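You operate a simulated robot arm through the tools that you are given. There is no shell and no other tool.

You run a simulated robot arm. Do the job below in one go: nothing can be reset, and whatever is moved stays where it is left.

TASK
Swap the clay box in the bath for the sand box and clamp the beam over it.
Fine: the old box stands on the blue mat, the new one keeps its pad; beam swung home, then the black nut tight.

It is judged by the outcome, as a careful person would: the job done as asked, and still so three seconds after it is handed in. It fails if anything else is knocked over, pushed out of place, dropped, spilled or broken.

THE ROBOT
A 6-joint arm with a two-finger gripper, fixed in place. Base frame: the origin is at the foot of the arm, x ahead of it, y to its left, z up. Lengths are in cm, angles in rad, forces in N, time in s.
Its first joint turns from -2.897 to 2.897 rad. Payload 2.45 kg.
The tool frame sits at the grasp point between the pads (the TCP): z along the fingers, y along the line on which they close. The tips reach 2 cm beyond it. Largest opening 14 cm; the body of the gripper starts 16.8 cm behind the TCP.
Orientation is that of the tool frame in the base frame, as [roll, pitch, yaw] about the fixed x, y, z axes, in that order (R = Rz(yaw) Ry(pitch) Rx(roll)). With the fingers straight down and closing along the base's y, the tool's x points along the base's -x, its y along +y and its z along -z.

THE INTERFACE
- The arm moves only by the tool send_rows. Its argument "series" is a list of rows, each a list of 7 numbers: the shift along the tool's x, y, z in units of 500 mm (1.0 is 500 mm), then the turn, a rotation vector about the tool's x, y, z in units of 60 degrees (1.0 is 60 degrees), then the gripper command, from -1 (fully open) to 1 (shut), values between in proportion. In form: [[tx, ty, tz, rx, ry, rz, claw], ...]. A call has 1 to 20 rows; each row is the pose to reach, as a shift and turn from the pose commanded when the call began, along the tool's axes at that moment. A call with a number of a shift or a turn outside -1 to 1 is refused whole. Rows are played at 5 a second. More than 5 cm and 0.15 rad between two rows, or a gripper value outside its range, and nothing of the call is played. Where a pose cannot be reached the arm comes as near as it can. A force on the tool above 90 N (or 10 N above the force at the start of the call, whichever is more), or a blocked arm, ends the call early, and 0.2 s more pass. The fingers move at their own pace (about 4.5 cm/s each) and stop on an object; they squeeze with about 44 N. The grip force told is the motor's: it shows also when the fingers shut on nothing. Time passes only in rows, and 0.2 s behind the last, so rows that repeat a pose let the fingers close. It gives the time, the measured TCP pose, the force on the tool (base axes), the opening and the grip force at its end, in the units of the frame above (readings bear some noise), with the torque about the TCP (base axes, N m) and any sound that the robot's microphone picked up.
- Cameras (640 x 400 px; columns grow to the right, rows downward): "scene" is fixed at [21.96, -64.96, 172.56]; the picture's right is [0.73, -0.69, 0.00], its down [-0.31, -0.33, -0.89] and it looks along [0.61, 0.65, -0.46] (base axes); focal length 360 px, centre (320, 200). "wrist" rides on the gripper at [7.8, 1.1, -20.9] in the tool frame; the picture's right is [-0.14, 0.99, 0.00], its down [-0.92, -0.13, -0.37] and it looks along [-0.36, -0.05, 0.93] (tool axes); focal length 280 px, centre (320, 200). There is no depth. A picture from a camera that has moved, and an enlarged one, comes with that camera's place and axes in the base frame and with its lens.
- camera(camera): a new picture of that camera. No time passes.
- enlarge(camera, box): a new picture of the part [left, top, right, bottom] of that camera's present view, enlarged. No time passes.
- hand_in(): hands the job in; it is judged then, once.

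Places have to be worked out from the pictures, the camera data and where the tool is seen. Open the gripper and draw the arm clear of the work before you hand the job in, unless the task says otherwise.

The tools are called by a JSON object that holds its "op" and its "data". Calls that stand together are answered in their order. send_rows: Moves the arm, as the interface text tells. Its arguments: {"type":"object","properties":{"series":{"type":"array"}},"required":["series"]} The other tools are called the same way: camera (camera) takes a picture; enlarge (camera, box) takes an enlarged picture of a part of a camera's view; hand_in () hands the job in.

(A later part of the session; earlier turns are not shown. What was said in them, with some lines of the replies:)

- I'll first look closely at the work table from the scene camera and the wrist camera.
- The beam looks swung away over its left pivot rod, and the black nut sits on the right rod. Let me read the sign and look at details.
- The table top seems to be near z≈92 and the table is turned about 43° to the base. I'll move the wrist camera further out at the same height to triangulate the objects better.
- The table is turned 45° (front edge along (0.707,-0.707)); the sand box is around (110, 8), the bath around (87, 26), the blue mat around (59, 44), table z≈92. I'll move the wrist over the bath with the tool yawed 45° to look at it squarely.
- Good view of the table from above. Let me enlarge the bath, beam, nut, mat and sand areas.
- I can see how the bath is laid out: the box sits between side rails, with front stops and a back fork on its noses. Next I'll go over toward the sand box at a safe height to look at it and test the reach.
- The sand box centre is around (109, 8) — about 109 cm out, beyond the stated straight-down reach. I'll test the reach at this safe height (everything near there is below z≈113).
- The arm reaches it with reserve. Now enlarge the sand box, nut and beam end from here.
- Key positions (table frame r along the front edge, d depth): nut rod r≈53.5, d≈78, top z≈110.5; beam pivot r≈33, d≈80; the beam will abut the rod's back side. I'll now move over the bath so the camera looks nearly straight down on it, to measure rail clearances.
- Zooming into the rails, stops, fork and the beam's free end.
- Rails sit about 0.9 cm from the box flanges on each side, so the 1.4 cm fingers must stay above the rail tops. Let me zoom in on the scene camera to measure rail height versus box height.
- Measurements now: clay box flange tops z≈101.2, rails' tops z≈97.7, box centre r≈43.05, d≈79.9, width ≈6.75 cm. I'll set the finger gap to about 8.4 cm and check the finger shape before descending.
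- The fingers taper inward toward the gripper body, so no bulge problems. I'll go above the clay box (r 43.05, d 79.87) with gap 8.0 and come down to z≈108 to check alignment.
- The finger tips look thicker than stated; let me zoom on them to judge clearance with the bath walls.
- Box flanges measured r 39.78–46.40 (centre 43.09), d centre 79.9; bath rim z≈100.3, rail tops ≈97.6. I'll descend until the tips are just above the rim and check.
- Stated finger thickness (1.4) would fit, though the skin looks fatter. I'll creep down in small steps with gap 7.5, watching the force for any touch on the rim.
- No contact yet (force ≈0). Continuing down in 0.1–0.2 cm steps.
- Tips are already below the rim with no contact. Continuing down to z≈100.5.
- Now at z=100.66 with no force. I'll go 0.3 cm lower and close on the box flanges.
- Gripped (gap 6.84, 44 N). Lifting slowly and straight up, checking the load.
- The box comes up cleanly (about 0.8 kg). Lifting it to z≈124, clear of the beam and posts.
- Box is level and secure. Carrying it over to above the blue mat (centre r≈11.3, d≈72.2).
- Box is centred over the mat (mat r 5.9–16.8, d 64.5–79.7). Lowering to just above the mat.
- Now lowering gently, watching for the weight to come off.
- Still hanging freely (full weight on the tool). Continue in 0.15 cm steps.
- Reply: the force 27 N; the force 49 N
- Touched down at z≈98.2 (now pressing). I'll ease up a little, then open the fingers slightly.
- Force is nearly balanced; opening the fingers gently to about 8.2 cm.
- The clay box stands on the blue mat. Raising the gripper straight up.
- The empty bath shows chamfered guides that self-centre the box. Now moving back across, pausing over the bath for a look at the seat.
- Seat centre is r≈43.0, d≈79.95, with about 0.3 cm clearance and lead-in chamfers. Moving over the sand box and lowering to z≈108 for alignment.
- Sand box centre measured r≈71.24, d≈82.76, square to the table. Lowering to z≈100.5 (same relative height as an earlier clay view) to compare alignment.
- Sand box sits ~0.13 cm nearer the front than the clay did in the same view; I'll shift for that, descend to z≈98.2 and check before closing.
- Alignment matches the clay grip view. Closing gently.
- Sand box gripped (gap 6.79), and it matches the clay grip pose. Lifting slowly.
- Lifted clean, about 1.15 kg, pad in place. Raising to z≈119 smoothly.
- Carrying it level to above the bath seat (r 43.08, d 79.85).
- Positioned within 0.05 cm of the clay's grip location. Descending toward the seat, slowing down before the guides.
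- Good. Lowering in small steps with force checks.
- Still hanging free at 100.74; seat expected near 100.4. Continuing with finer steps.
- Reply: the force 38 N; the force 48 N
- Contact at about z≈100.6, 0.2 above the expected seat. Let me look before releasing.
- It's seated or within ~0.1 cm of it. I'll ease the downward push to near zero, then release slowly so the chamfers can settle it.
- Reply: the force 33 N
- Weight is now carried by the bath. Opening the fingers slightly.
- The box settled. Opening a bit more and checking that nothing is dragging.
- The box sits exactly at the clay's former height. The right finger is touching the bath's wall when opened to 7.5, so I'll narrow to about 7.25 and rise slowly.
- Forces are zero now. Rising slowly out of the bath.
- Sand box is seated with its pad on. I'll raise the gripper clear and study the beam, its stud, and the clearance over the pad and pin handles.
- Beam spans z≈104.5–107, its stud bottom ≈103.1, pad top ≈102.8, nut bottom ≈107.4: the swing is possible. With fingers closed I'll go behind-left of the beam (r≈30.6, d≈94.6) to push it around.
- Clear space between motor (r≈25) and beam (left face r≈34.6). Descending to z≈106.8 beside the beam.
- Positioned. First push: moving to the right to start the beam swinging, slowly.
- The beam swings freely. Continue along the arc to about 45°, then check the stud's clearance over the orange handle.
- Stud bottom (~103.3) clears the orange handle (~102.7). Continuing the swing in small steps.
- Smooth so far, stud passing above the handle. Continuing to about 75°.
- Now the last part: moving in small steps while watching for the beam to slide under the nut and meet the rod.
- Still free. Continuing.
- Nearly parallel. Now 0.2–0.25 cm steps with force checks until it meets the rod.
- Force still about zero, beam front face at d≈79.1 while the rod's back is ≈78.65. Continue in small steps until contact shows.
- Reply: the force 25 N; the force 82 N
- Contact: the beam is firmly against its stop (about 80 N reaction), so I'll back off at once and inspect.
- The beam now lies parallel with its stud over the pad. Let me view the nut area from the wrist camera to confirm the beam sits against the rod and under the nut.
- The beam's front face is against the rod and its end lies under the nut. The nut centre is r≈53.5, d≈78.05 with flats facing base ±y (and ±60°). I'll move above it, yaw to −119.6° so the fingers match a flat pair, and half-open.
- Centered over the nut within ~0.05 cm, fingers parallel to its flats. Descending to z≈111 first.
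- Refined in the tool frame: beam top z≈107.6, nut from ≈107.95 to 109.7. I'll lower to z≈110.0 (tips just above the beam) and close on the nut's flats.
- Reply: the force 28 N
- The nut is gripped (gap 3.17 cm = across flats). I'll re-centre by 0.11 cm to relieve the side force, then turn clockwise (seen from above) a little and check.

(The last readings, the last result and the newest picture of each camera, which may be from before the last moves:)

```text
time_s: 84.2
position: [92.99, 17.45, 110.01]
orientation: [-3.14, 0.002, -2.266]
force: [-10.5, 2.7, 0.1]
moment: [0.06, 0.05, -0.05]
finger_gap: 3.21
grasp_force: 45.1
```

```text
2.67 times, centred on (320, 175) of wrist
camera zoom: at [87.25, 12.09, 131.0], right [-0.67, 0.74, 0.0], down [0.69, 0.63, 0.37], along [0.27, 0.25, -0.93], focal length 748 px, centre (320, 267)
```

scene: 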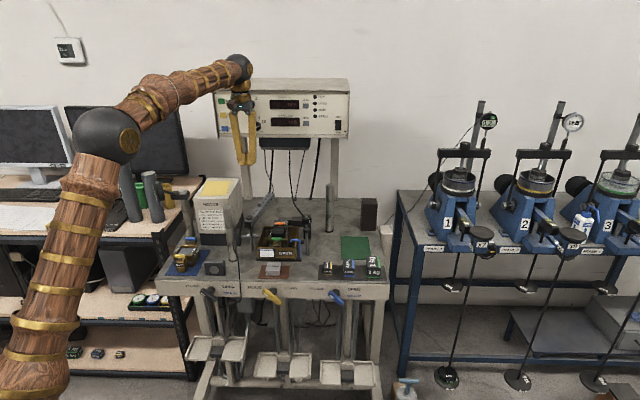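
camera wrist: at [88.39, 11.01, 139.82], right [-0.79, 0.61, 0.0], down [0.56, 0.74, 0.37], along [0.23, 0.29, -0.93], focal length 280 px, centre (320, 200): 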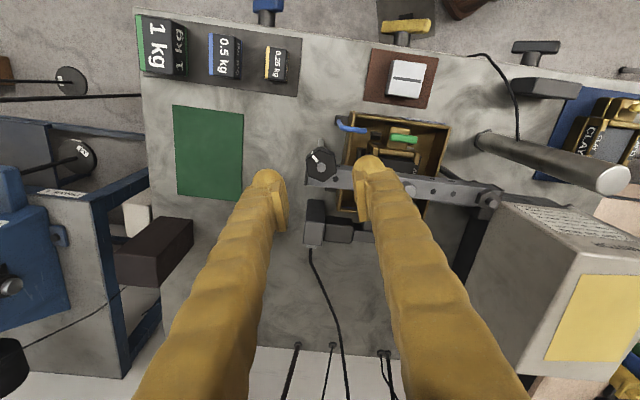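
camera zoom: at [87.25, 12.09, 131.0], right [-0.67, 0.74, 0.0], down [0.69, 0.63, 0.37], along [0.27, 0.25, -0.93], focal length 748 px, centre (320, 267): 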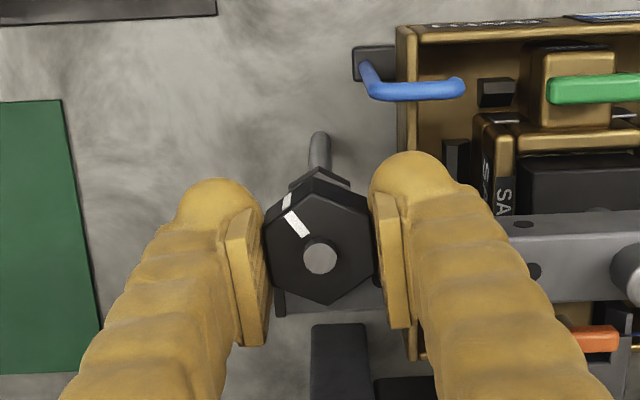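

The nut turns with the gripper and the torque is low. Continuing clockwise another 60°.

{"op": "send_rows", "data": {"series": [[0, 0.001, 0, 0, 0, 0.1, 1], [0, 0.001, 0, 0, 0, 0.22, 1], [0, 0.001, 0, 0, 0, 0.34, 1], [0, 0.001, 0, 0, 0, 0.46, 1], [0, 0.001, 0, 0, 0, 0.58, 1], [0, 0.001, 0, 0, 0, 0.7, 1], [0, 0.001, 0, 0, 0, 0.82, 1], [0, 0.001, 0, 0, 0, 0.94, 1], [0, 0.001, 0, 0, 0, 1.0, 1]]}}

{"op": "enlarge", "data": {"camera": "scene", "box": [285, 200, 325, 235]}}

{"op": "camera", "data": {"camera": "scene"}}

{"op": "enlarge", "data": {"camera": "wrist", "box": [240, 100, 400, 250]}}

```text
time_s: 86.2
position: [92.97, 17.38, 110.03]
orientation: [3.142, 0.001, 2.97]
force: [17.1, -2.3, 11.6]
moment: [-0.04, -0.26, 0.07]
finger_gap: 3.15
grasp_force: 45.0
```

```text
11.43 times, centred on (305, 218) of scene
camera zoom: at [21.96, -64.96, 172.56], right [0.73, -0.69, 0.0], down [-0.31, -0.33, -0.89], along [0.61, 0.65, -0.46], focal length 4117 px, centre (491, 0)
```

zoom: 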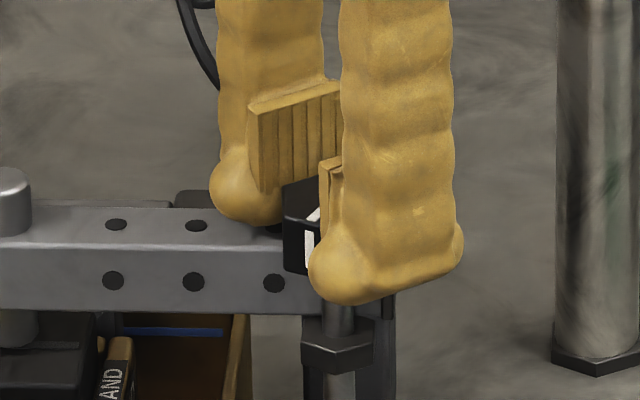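

```text
taken
```

scene: 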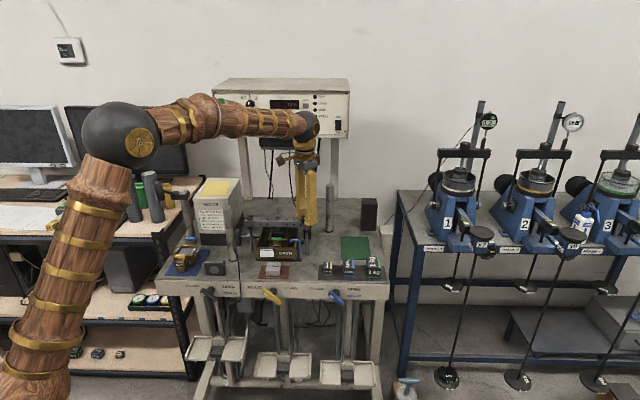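

```text
2.67 times, centred on (320, 175) of wrist
camera zoom: at [85.55, 19.81, 130.98], right [0.3, 0.95, 0.0], down [0.88, -0.28, 0.37], along [0.35, -0.11, -0.93], focal length 748 px, centre (320, 267)
```

zoom: 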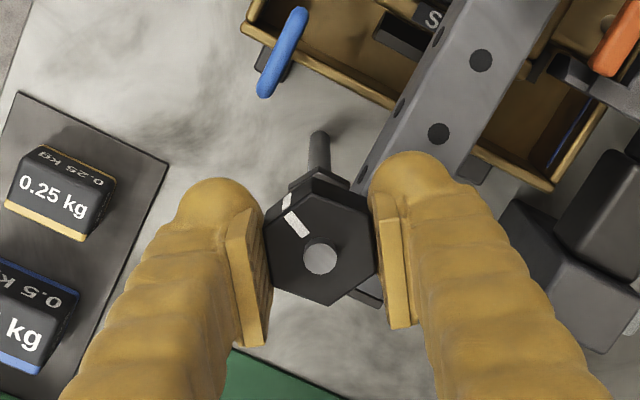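

Turned 70° so far; a small upward force suggests a tip is brushing the beam top. I'll raise 0.1 cm and continue another 60°.

{"op": "send_rows", "data": {"series": [[0, 0, -0.002, 0, 0, 0, 1], [0, 0, -0.002, 0, 0, 0.12, 1], [0, 0, -0.002, 0, 0, 0.24, 1], [0, 0, -0.002, 0, 0, 0.36, 1], [0, 0, -0.002, 0, 0, 0.48, 1], [0, 0, -0.002, 0, 0, 0.6, 1], [0, 0, -0.002, 0, 0, 0.72, 1], [0, 0, -0.002, 0, 0, 0.84, 1], [0, 0, -0.002, 0, 0, 0.96, 1]]}}

{"op": "enlarge", "data": {"camera": "scene", "box": [285, 200, 325, 235]}}

{"op": "enlarge", "data": {"camera": "wrist", "box": [240, 100, 400, 250]}}

```text
time_s: 88.2
position: [93.03, 17.43, 110.14]
orientation: [3.14, 0.001, 1.965]
force: [7.4, 6.9, -0.2]
moment: [0.06, -0.09, 0.36]
finger_gap: 3.58
grasp_force: 45.1
```

```text
11.43 times, centred on (305, 218) of scene
camera zoom: at [21.96, -64.96, 172.56], right [0.73, -0.69, 0.0], down [-0.31, -0.33, -0.89], along [0.61, 0.65, -0.46], focal length 4117 px, centre (491, 0)
```

zoom: 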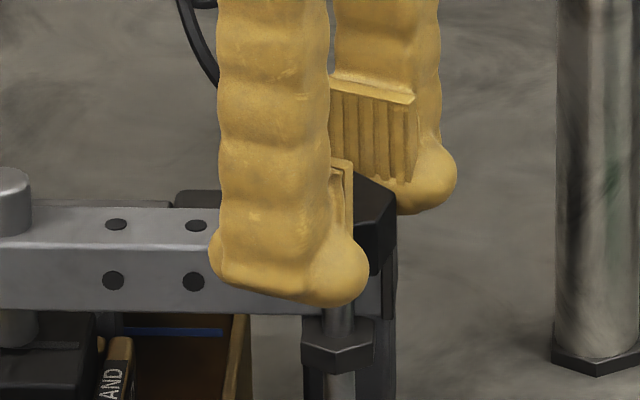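

```text
2.67 times, centred on (320, 175) of wrist
camera zoom: at [91.09, 25.07, 131.05], right [0.97, 0.25, 0.0], down [0.23, -0.9, 0.37], along [0.09, -0.36, -0.93], focal length 748 px, centre (320, 267)
```

zoom: 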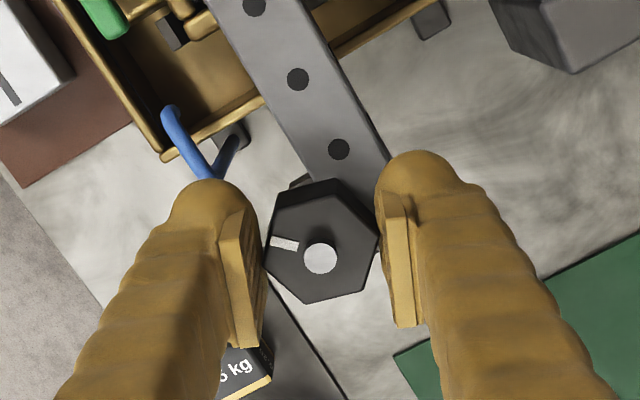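

The gap grew to 3.58: the nut stopped turning after about 93° and the jaws slipped toward a corner – it may be tightening. I'll open, lift a bit and inspect the nut.

{"op": "send_rows", "data": {"series": [[0, 0, 0, 0, 0, 0, 0.3], [0, 0, 0, 0, 0, 0, 0.214], [0, 0, -0.02, 0, 0, 0, 0.214], [0, 0, -0.07, 0, 0, 0, 0.214], [0, 0, -0.13, 0, 0, 0, 0.214], [0, 0, -0.13, 0, 0, 0, 0.214]]}}

{"op": "enlarge", "data": {"camera": "scene", "box": [285, 200, 325, 235]}}

{"op": "enlarge", "data": {"camera": "wrist", "box": [240, 80, 400, 230]}}

```text
time_s: 89.6
position: [93.06, 17.31, 116.7]
orientation: [3.14, 0.0, 1.967]
force: [-0.2, 0.4, -0.4]
moment: [0.02, 0.01, -0.01]
finger_gap: 5.48
grasp_force: 0.1
```

```text
11.43 times, centred on (305, 218) of scene
camera zoom: at [21.96, -64.96, 172.56], right [0.73, -0.69, 0.0], down [-0.31, -0.33, -0.89], along [0.61, 0.65, -0.46], focal length 4117 px, centre (491, 0)
```

zoom: 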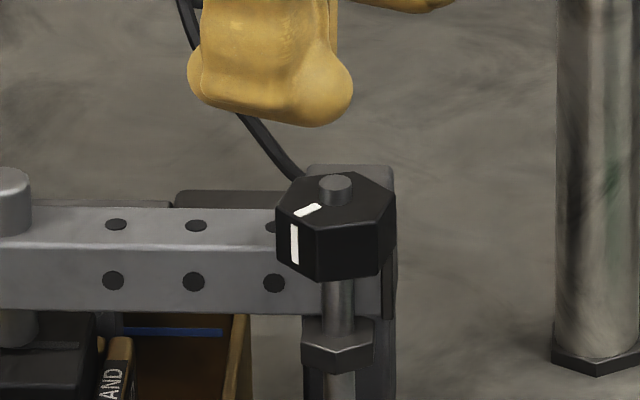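

```text
2.67 times, centred on (320, 155) of wrist
camera zoom: at [91.07, 25.03, 137.6], right [0.97, 0.25, 0.0], down [0.24, -0.9, 0.37], along [0.1, -0.36, -0.93], focal length 748 px, centre (320, 320)
```

zoom: 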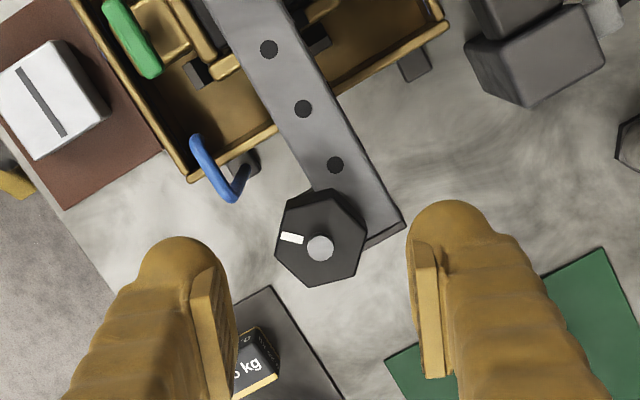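

Let me compare the nut closely with the earlier view.

{"op": "enlarge", "data": {"camera": "scene", "box": [292, 208, 310, 232]}}

{"op": "enlarge", "data": {"camera": "wrist", "box": [295, 135, 345, 195]}}

```text
16.00 times, centred on (301, 220) of scene
camera zoom: at [21.96, -64.96, 172.56], right [0.73, -0.69, 0.0], down [-0.31, -0.33, -0.89], along [0.61, 0.65, -0.46], focal length 5764 px, centre (624, -120)
```

zoom: 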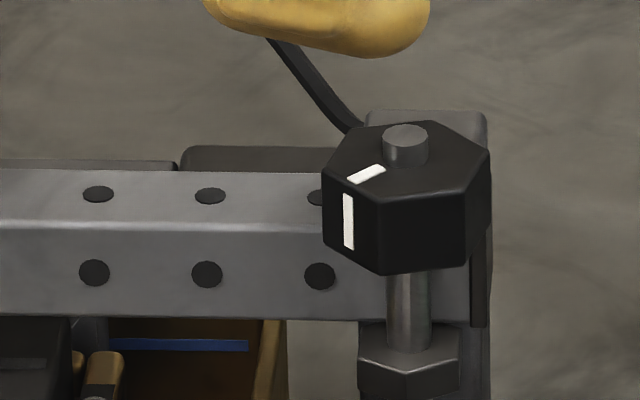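

```text
6.67 times, centred on (320, 165) of wrist
camera zoom: at [91.07, 25.03, 137.6], right [0.97, 0.25, 0.0], down [0.24, -0.9, 0.37], along [0.1, -0.36, -0.93], focal length 1869 px, centre (320, 433)
```

zoom: 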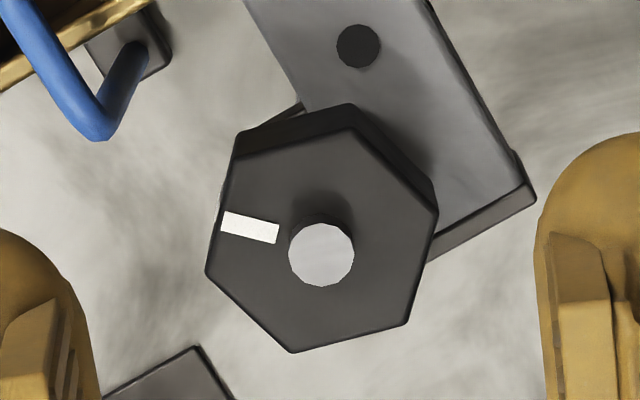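

The nut turned ~91° and then resisted. To verify it's really tight, I'll re-grip it on its flats (yaw ≈149.4°) and apply more clockwise torque in small steps.

{"op": "send_rows", "data": {"series": [[0, 0, 0, 0, 0, -0.12, 0.214], [0, 0, 0, 0, 0, -0.24, 0.214], [0, 0, 0, 0, 0, -0.36, 0.214], [0, 0, 0, 0, 0, -0.48, 0.214], [0, 0, 0, 0, 0, -0.6117, 0.214], [0, 0, 0, 0, 0, -0.6117, 0.214]]}}

{"op": "enlarge", "data": {"camera": "wrist", "box": [240, 80, 400, 230]}}

```text
time_s: 91.0
position: [92.95, 17.41, 116.56]
orientation: [-3.141, -0.001, 2.607]
force: [0.1, -0.4, -0.3]
moment: [-0.01, 0.0, 0.0]
finger_gap: 5.51
grasp_force: 0.0
```

```text
2.67 times, centred on (320, 155) of wrist
camera zoom: at [86.9, 22.34, 137.54], right [0.62, 0.78, 0.0], down [0.73, -0.58, 0.37], along [0.29, -0.23, -0.93], focal length 748 px, centre (320, 320)
```

zoom: 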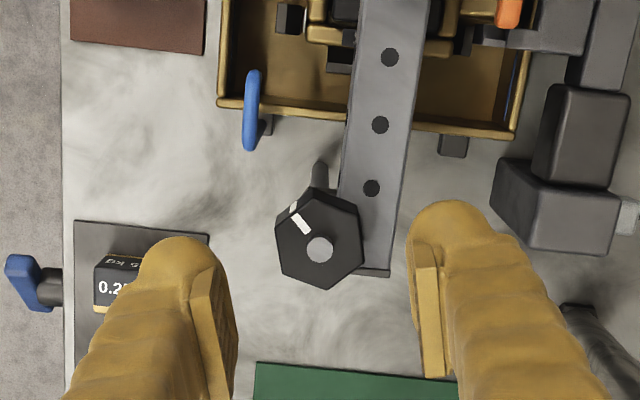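

Flats line up with the jaws. Descending and closing on the nut again.

{"op": "send_rows", "data": {"series": [[0, 0, 0.05, 0, 0, 0, 0.214], [0, 0, 0.1, 0, 0, 0, 0.214], [0, 0, 0.124, 0, 0, 0, 0.214], [0, 0, 0.129, 0, 0, 0, 0.214], [0, 0, 0.129, 0, 0, 0, 0.4], [0, 0, 0.129, 0, 0, 0, 0.52], [0, 0, 0.129, 0, 0, 0, 1], [0, 0, 0.129, 0, 0, 0, 1], [0, 0, 0.129, 0, 0, 0, 1]]}}

```text
time_s: 93.0
position: [93.03, 17.47, 110.13]
orientation: [-3.141, 0.0, 2.606]
force: [-2.4, -2.4, -1.5]
moment: [-0.02, 0.03, 0.33]
finger_gap: 3.18
grasp_force: 44.5
```

Gripped on flats (3.18). Now turning clockwise in small steps and reading the torque.

{"op": "send_rows", "data": {"series": [[0, 0, 0, 0, 0, 0.04, 1], [0, 0, 0, 0, 0, 0.08, 1]]}}

{"op": "send_rows", "data": {"series": [[0, 0, 0, 0, 0, 0.04, 1], [0, 0, 0, 0, 0, 0.08, 1]]}}

{"op": "enlarge", "data": {"camera": "scene", "box": [292, 208, 310, 232]}}

{"op": "enlarge", "data": {"camera": "wrist", "box": [280, 130, 360, 220]}}

```text
time_s: 93.6
position: [93.03, 17.47, 110.19]
orientation: [3.139, -0.001, 2.525]
force: [-0.7, 0.4, 0.0]
moment: [-0.05, -0.04, 1.12]
finger_gap: 3.32
grasp_force: 45.3
```

```text
time_s: 94.2
position: [93.04, 17.56, 110.23]
orientation: [3.14, 0.0, 2.439]
force: [0.7, 2.9, 1.5]
moment: [-0.04, -0.05, 1.09]
finger_gap: 3.44
grasp_force: 45.2
```

```text
16.00 times, centred on (301, 220) of scene
camera zoom: at [21.96, -64.96, 172.56], right [0.73, -0.69, 0.0], down [-0.31, -0.33, -0.89], along [0.61, 0.65, -0.46], focal length 5764 px, centre (624, -120)
```

zoom: 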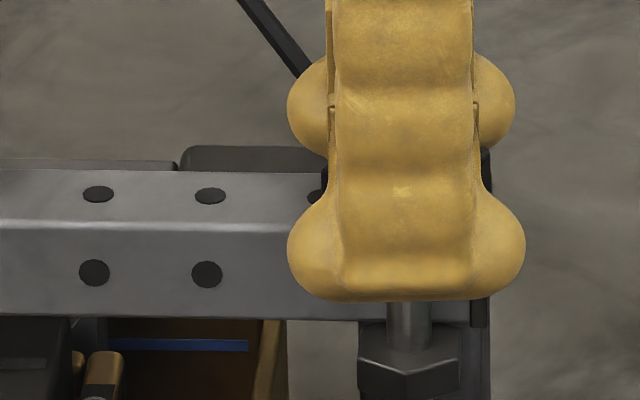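

```text
4.44 times, centred on (320, 175) of wrist
camera zoom: at [87.8, 23.32, 131.1], right [0.74, 0.67, 0.0], down [0.62, -0.69, 0.37], along [0.25, -0.27, -0.93], focal length 1246 px, centre (320, 311)
```

zoom: 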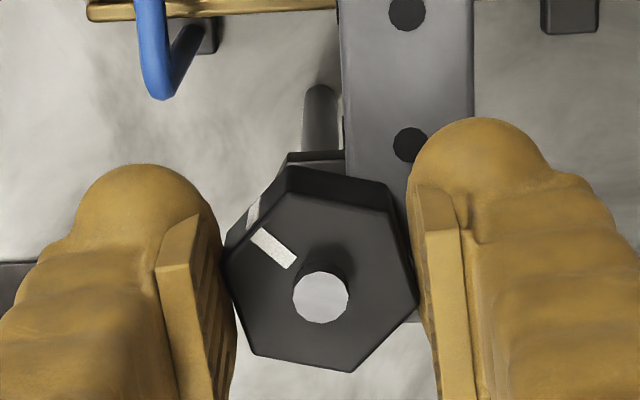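

The nut now resists 1.1 N·m without turning (it turned freely at ~0.05 N·m before), so it is tight. I'll open straight from here without turning back, then lift clear.

{"op": "send_rows", "data": {"series": [[0, 0, 0, 0, 0, 0, 0.4], [0, 0, 0, 0, 0, 0, 0.214], [0, 0, 0, 0, 0, 0, 0.214], [0, 0, -0.04, 0, 0, 0, 0.214], [0, 0, -0.1, 0, 0, 0, 0.214], [0, 0, -0.16, 0, 0, 0, 0.214], [0, 0, -0.2, 0, 0, 0, 0.214]]}}

{"op": "enlarge", "data": {"camera": "scene", "box": [292, 208, 310, 232]}}

{"op": "enlarge", "data": {"camera": "scene", "box": [245, 200, 310, 262]}}

{"op": "camera", "data": {"camera": "wrist"}}

```text
time_s: 95.8
position: [93.23, 17.53, 120.19]
orientation: [3.139, 0.002, 2.44]
force: [0.2, -0.2, 0.7]
moment: [0.02, 0.02, 0.01]
finger_gap: 5.51
grasp_force: 0.0
```

```text
16.00 times, centred on (301, 220) of scene
camera zoom: at [21.96, -64.96, 172.56], right [0.73, -0.69, 0.0], down [-0.31, -0.33, -0.89], along [0.61, 0.65, -0.46], focal length 5764 px, centre (624, -120)
```

zoom: 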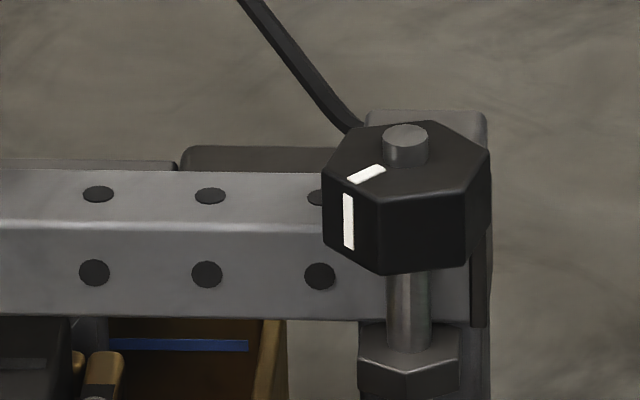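

```text
6.45 times, centred on (278, 231) of scene
camera zoom: at [21.96, -64.96, 172.56], right [0.73, -0.69, 0.0], down [-0.31, -0.33, -0.89], along [0.61, 0.65, -0.46], focal length 2324 px, centre (594, 0)
```

zoom: 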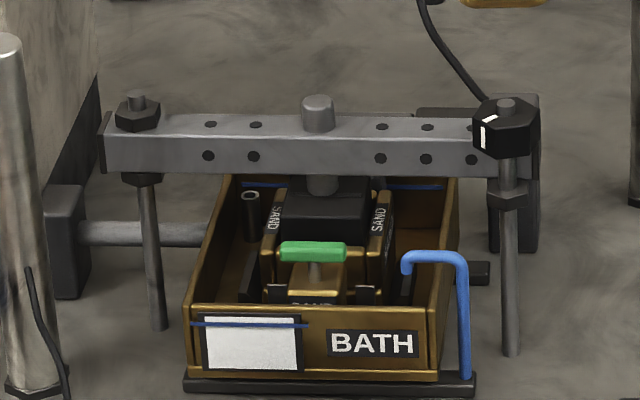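

```text
taken
camera wrist: at [87.86, 23.33, 141.14], right [0.74, 0.67, 0.0], down [0.62, -0.69, 0.37], along [0.25, -0.27, -0.93], focal length 280 px, centre (320, 200)
```

wrist: 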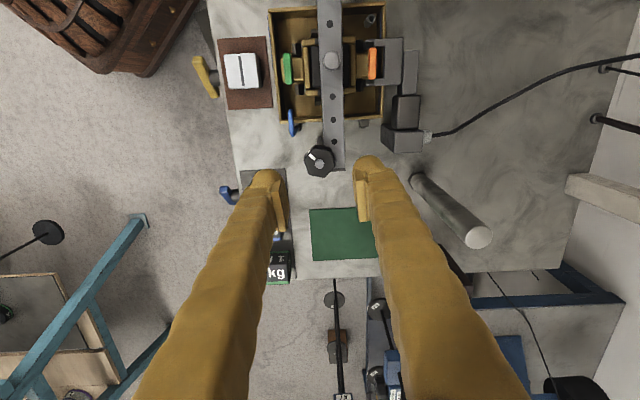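

The nut stayed put; beam, stud, pad and box look right. Raising and retreating to the start area with the gripper open.

{"op": "send_rows", "data": {"series": [[0, 0, -0.06, 0, 0, 0, -0.2], [0, 0, -0.14, 0, 0, 0, -0.6], [0, 0, -0.23, 0, 0, 0, -1], [0, 0, -0.32, 0, 0, 0, -1], [0.02, -0.08, -0.32, 0, 0, 0, -1], [0.042, -0.165, -0.32, 0, 0, 0, -1], [0.065, -0.25, -0.32, 0, 0, 0, -1], [0.087, -0.335, -0.32, 0, 0, 0, -1], [0.11, -0.42, -0.32, 0, 0, 0, -1], [0.13, -0.5, -0.32, 0, 0, 0, -1], [0.147, -0.569, -0.32, 0, 0, 0, -1], [0.147, -0.569, -0.32, 0, 0, 0, -1]]}}

{"op": "camera", "data": {"camera": "scene"}}

{"op": "enlarge", "data": {"camera": "scene", "box": [150, 170, 400, 326]}}

{"op": "enlarge", "data": {"camera": "scene", "box": [245, 200, 310, 262]}}

{"op": "camera", "data": {"camera": "wrist"}}

```text
time_s: 98.4
position: [68.92, 0.56, 136.16]
orientation: [-3.141, 0.0, 2.438]
force: [0.2, 0.4, -0.4]
moment: [-0.04, -0.01, -0.02]
finger_gap: 13.99
grasp_force: 0.1
```

```text
taken
```

scene: 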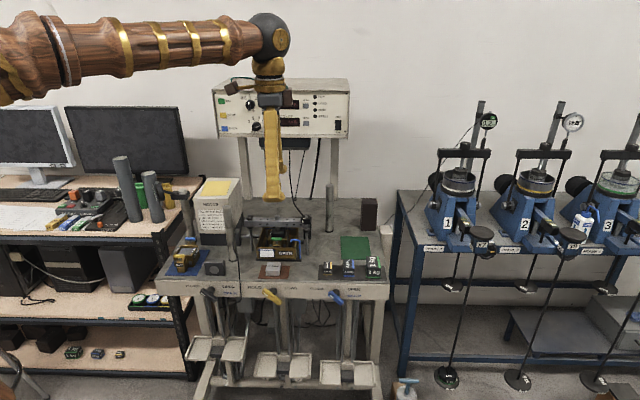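

```text
2.56 times, centred on (275, 248) of scene
camera zoom: at [21.96, -64.96, 172.56], right [0.73, -0.69, 0.0], down [-0.31, -0.33, -0.89], along [0.61, 0.65, -0.46], focal length 922 px, centre (435, 77)
```

zoom: 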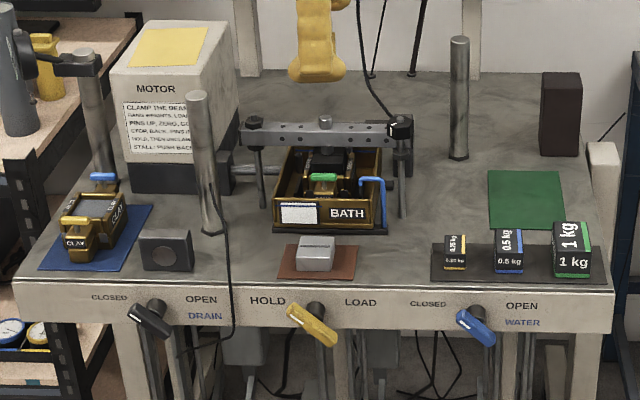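

```text
6.45 times, centred on (278, 231) of scene
camera zoom: at [21.96, -64.96, 172.56], right [0.73, -0.69, 0.0], down [-0.31, -0.33, -0.89], along [0.61, 0.65, -0.46], focal length 2324 px, centre (594, 0)
```

zoom: 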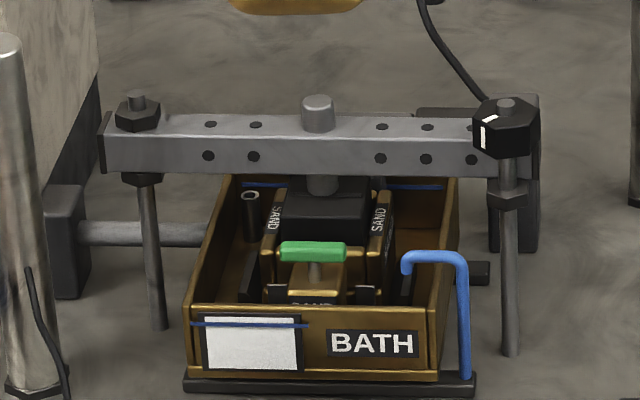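

```text
taken
camera wrist: at [63.73, 6.36, 157.11], right [0.74, 0.67, 0.0], down [0.62, -0.69, 0.37], along [0.25, -0.27, -0.93], focal length 280 px, centre (320, 200)
```

wrist: 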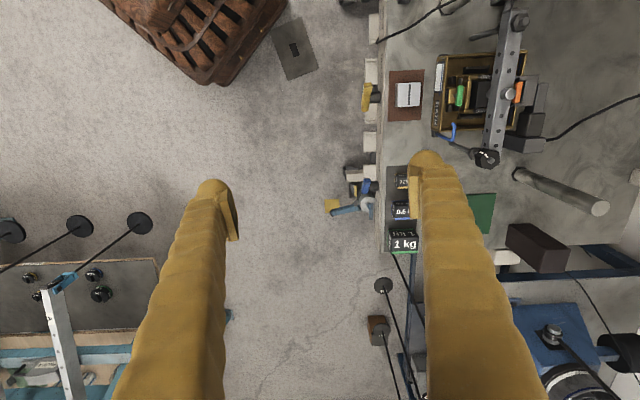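

Everything seems in place. One last close look at the clay box on its mat and the clamp before handing in.

{"op": "enlarge", "data": {"camera": "scene", "box": [155, 225, 235, 290]}}

{"op": "enlarge", "data": {"camera": "scene", "box": [262, 212, 302, 252]}}

```text
6.15 times, centred on (195, 258) of scene
camera zoom: at [21.96, -64.96, 172.56], right [0.73, -0.69, 0.0], down [-0.31, -0.33, -0.89], along [0.61, 0.65, -0.46], focal length 2217 px, centre (1089, -154)
```

zoom: 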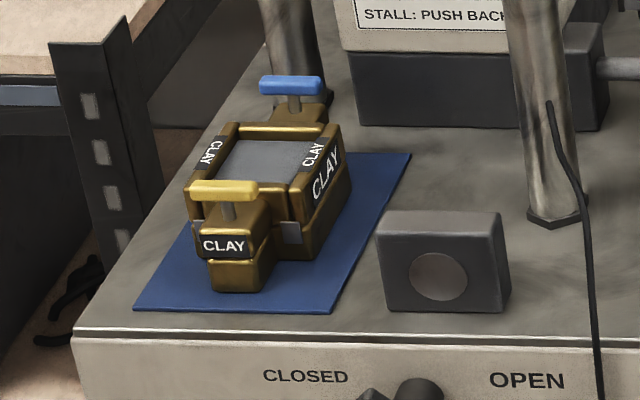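

```text
10.00 times, centred on (282, 232) of scene
camera zoom: at [21.96, -64.96, 172.56], right [0.73, -0.69, 0.0], down [-0.31, -0.33, -0.89], along [0.61, 0.65, -0.46], focal length 3602 px, centre (700, -120)
```

zoom: 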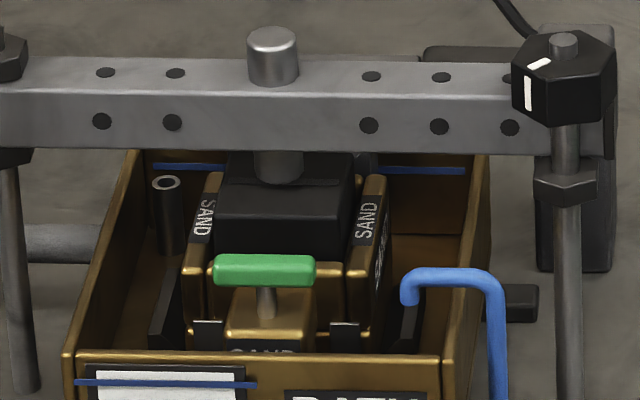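

The clay box stands upright on the blue mat, and the sand box is seated in the bath with its pad on. The beam is against the rod with its stud over the pad. The nut turned about 91° clockwise, then held 1.1 N·m without moving. The arm is clear and the gripper is open, so I'm handing in.

{"op": "hand_in", "data": {}}

```text
The job is handed in.
```

The swap is done and I've handed it in.

- **Clay box:** it stands upright on the blue mat, with all of its pins still in.
- **Sand box:** it is in the bath at the same height the clay box was, between the guides, with its black pad still on top.
- **Beam:** it is swung home against the right-hand rod, with its stud over the pad. It stayed put under about 80 N of push.
- **Black nut:** I turned it about 91° clockwise until it stopped. I then gripped it again and put 1.1 N·m on it, close to the most this grip can apply, and it did not move. I couldn't see it move down the rod, so "tight" rests on that torque check.

While I was letting go of the sand box, one finger touched the inside of the bath wall with about 6 N. The bath did not visibly move. Nothing else looks moved or knocked over. The gripper is open and the arm is back near its starting position.
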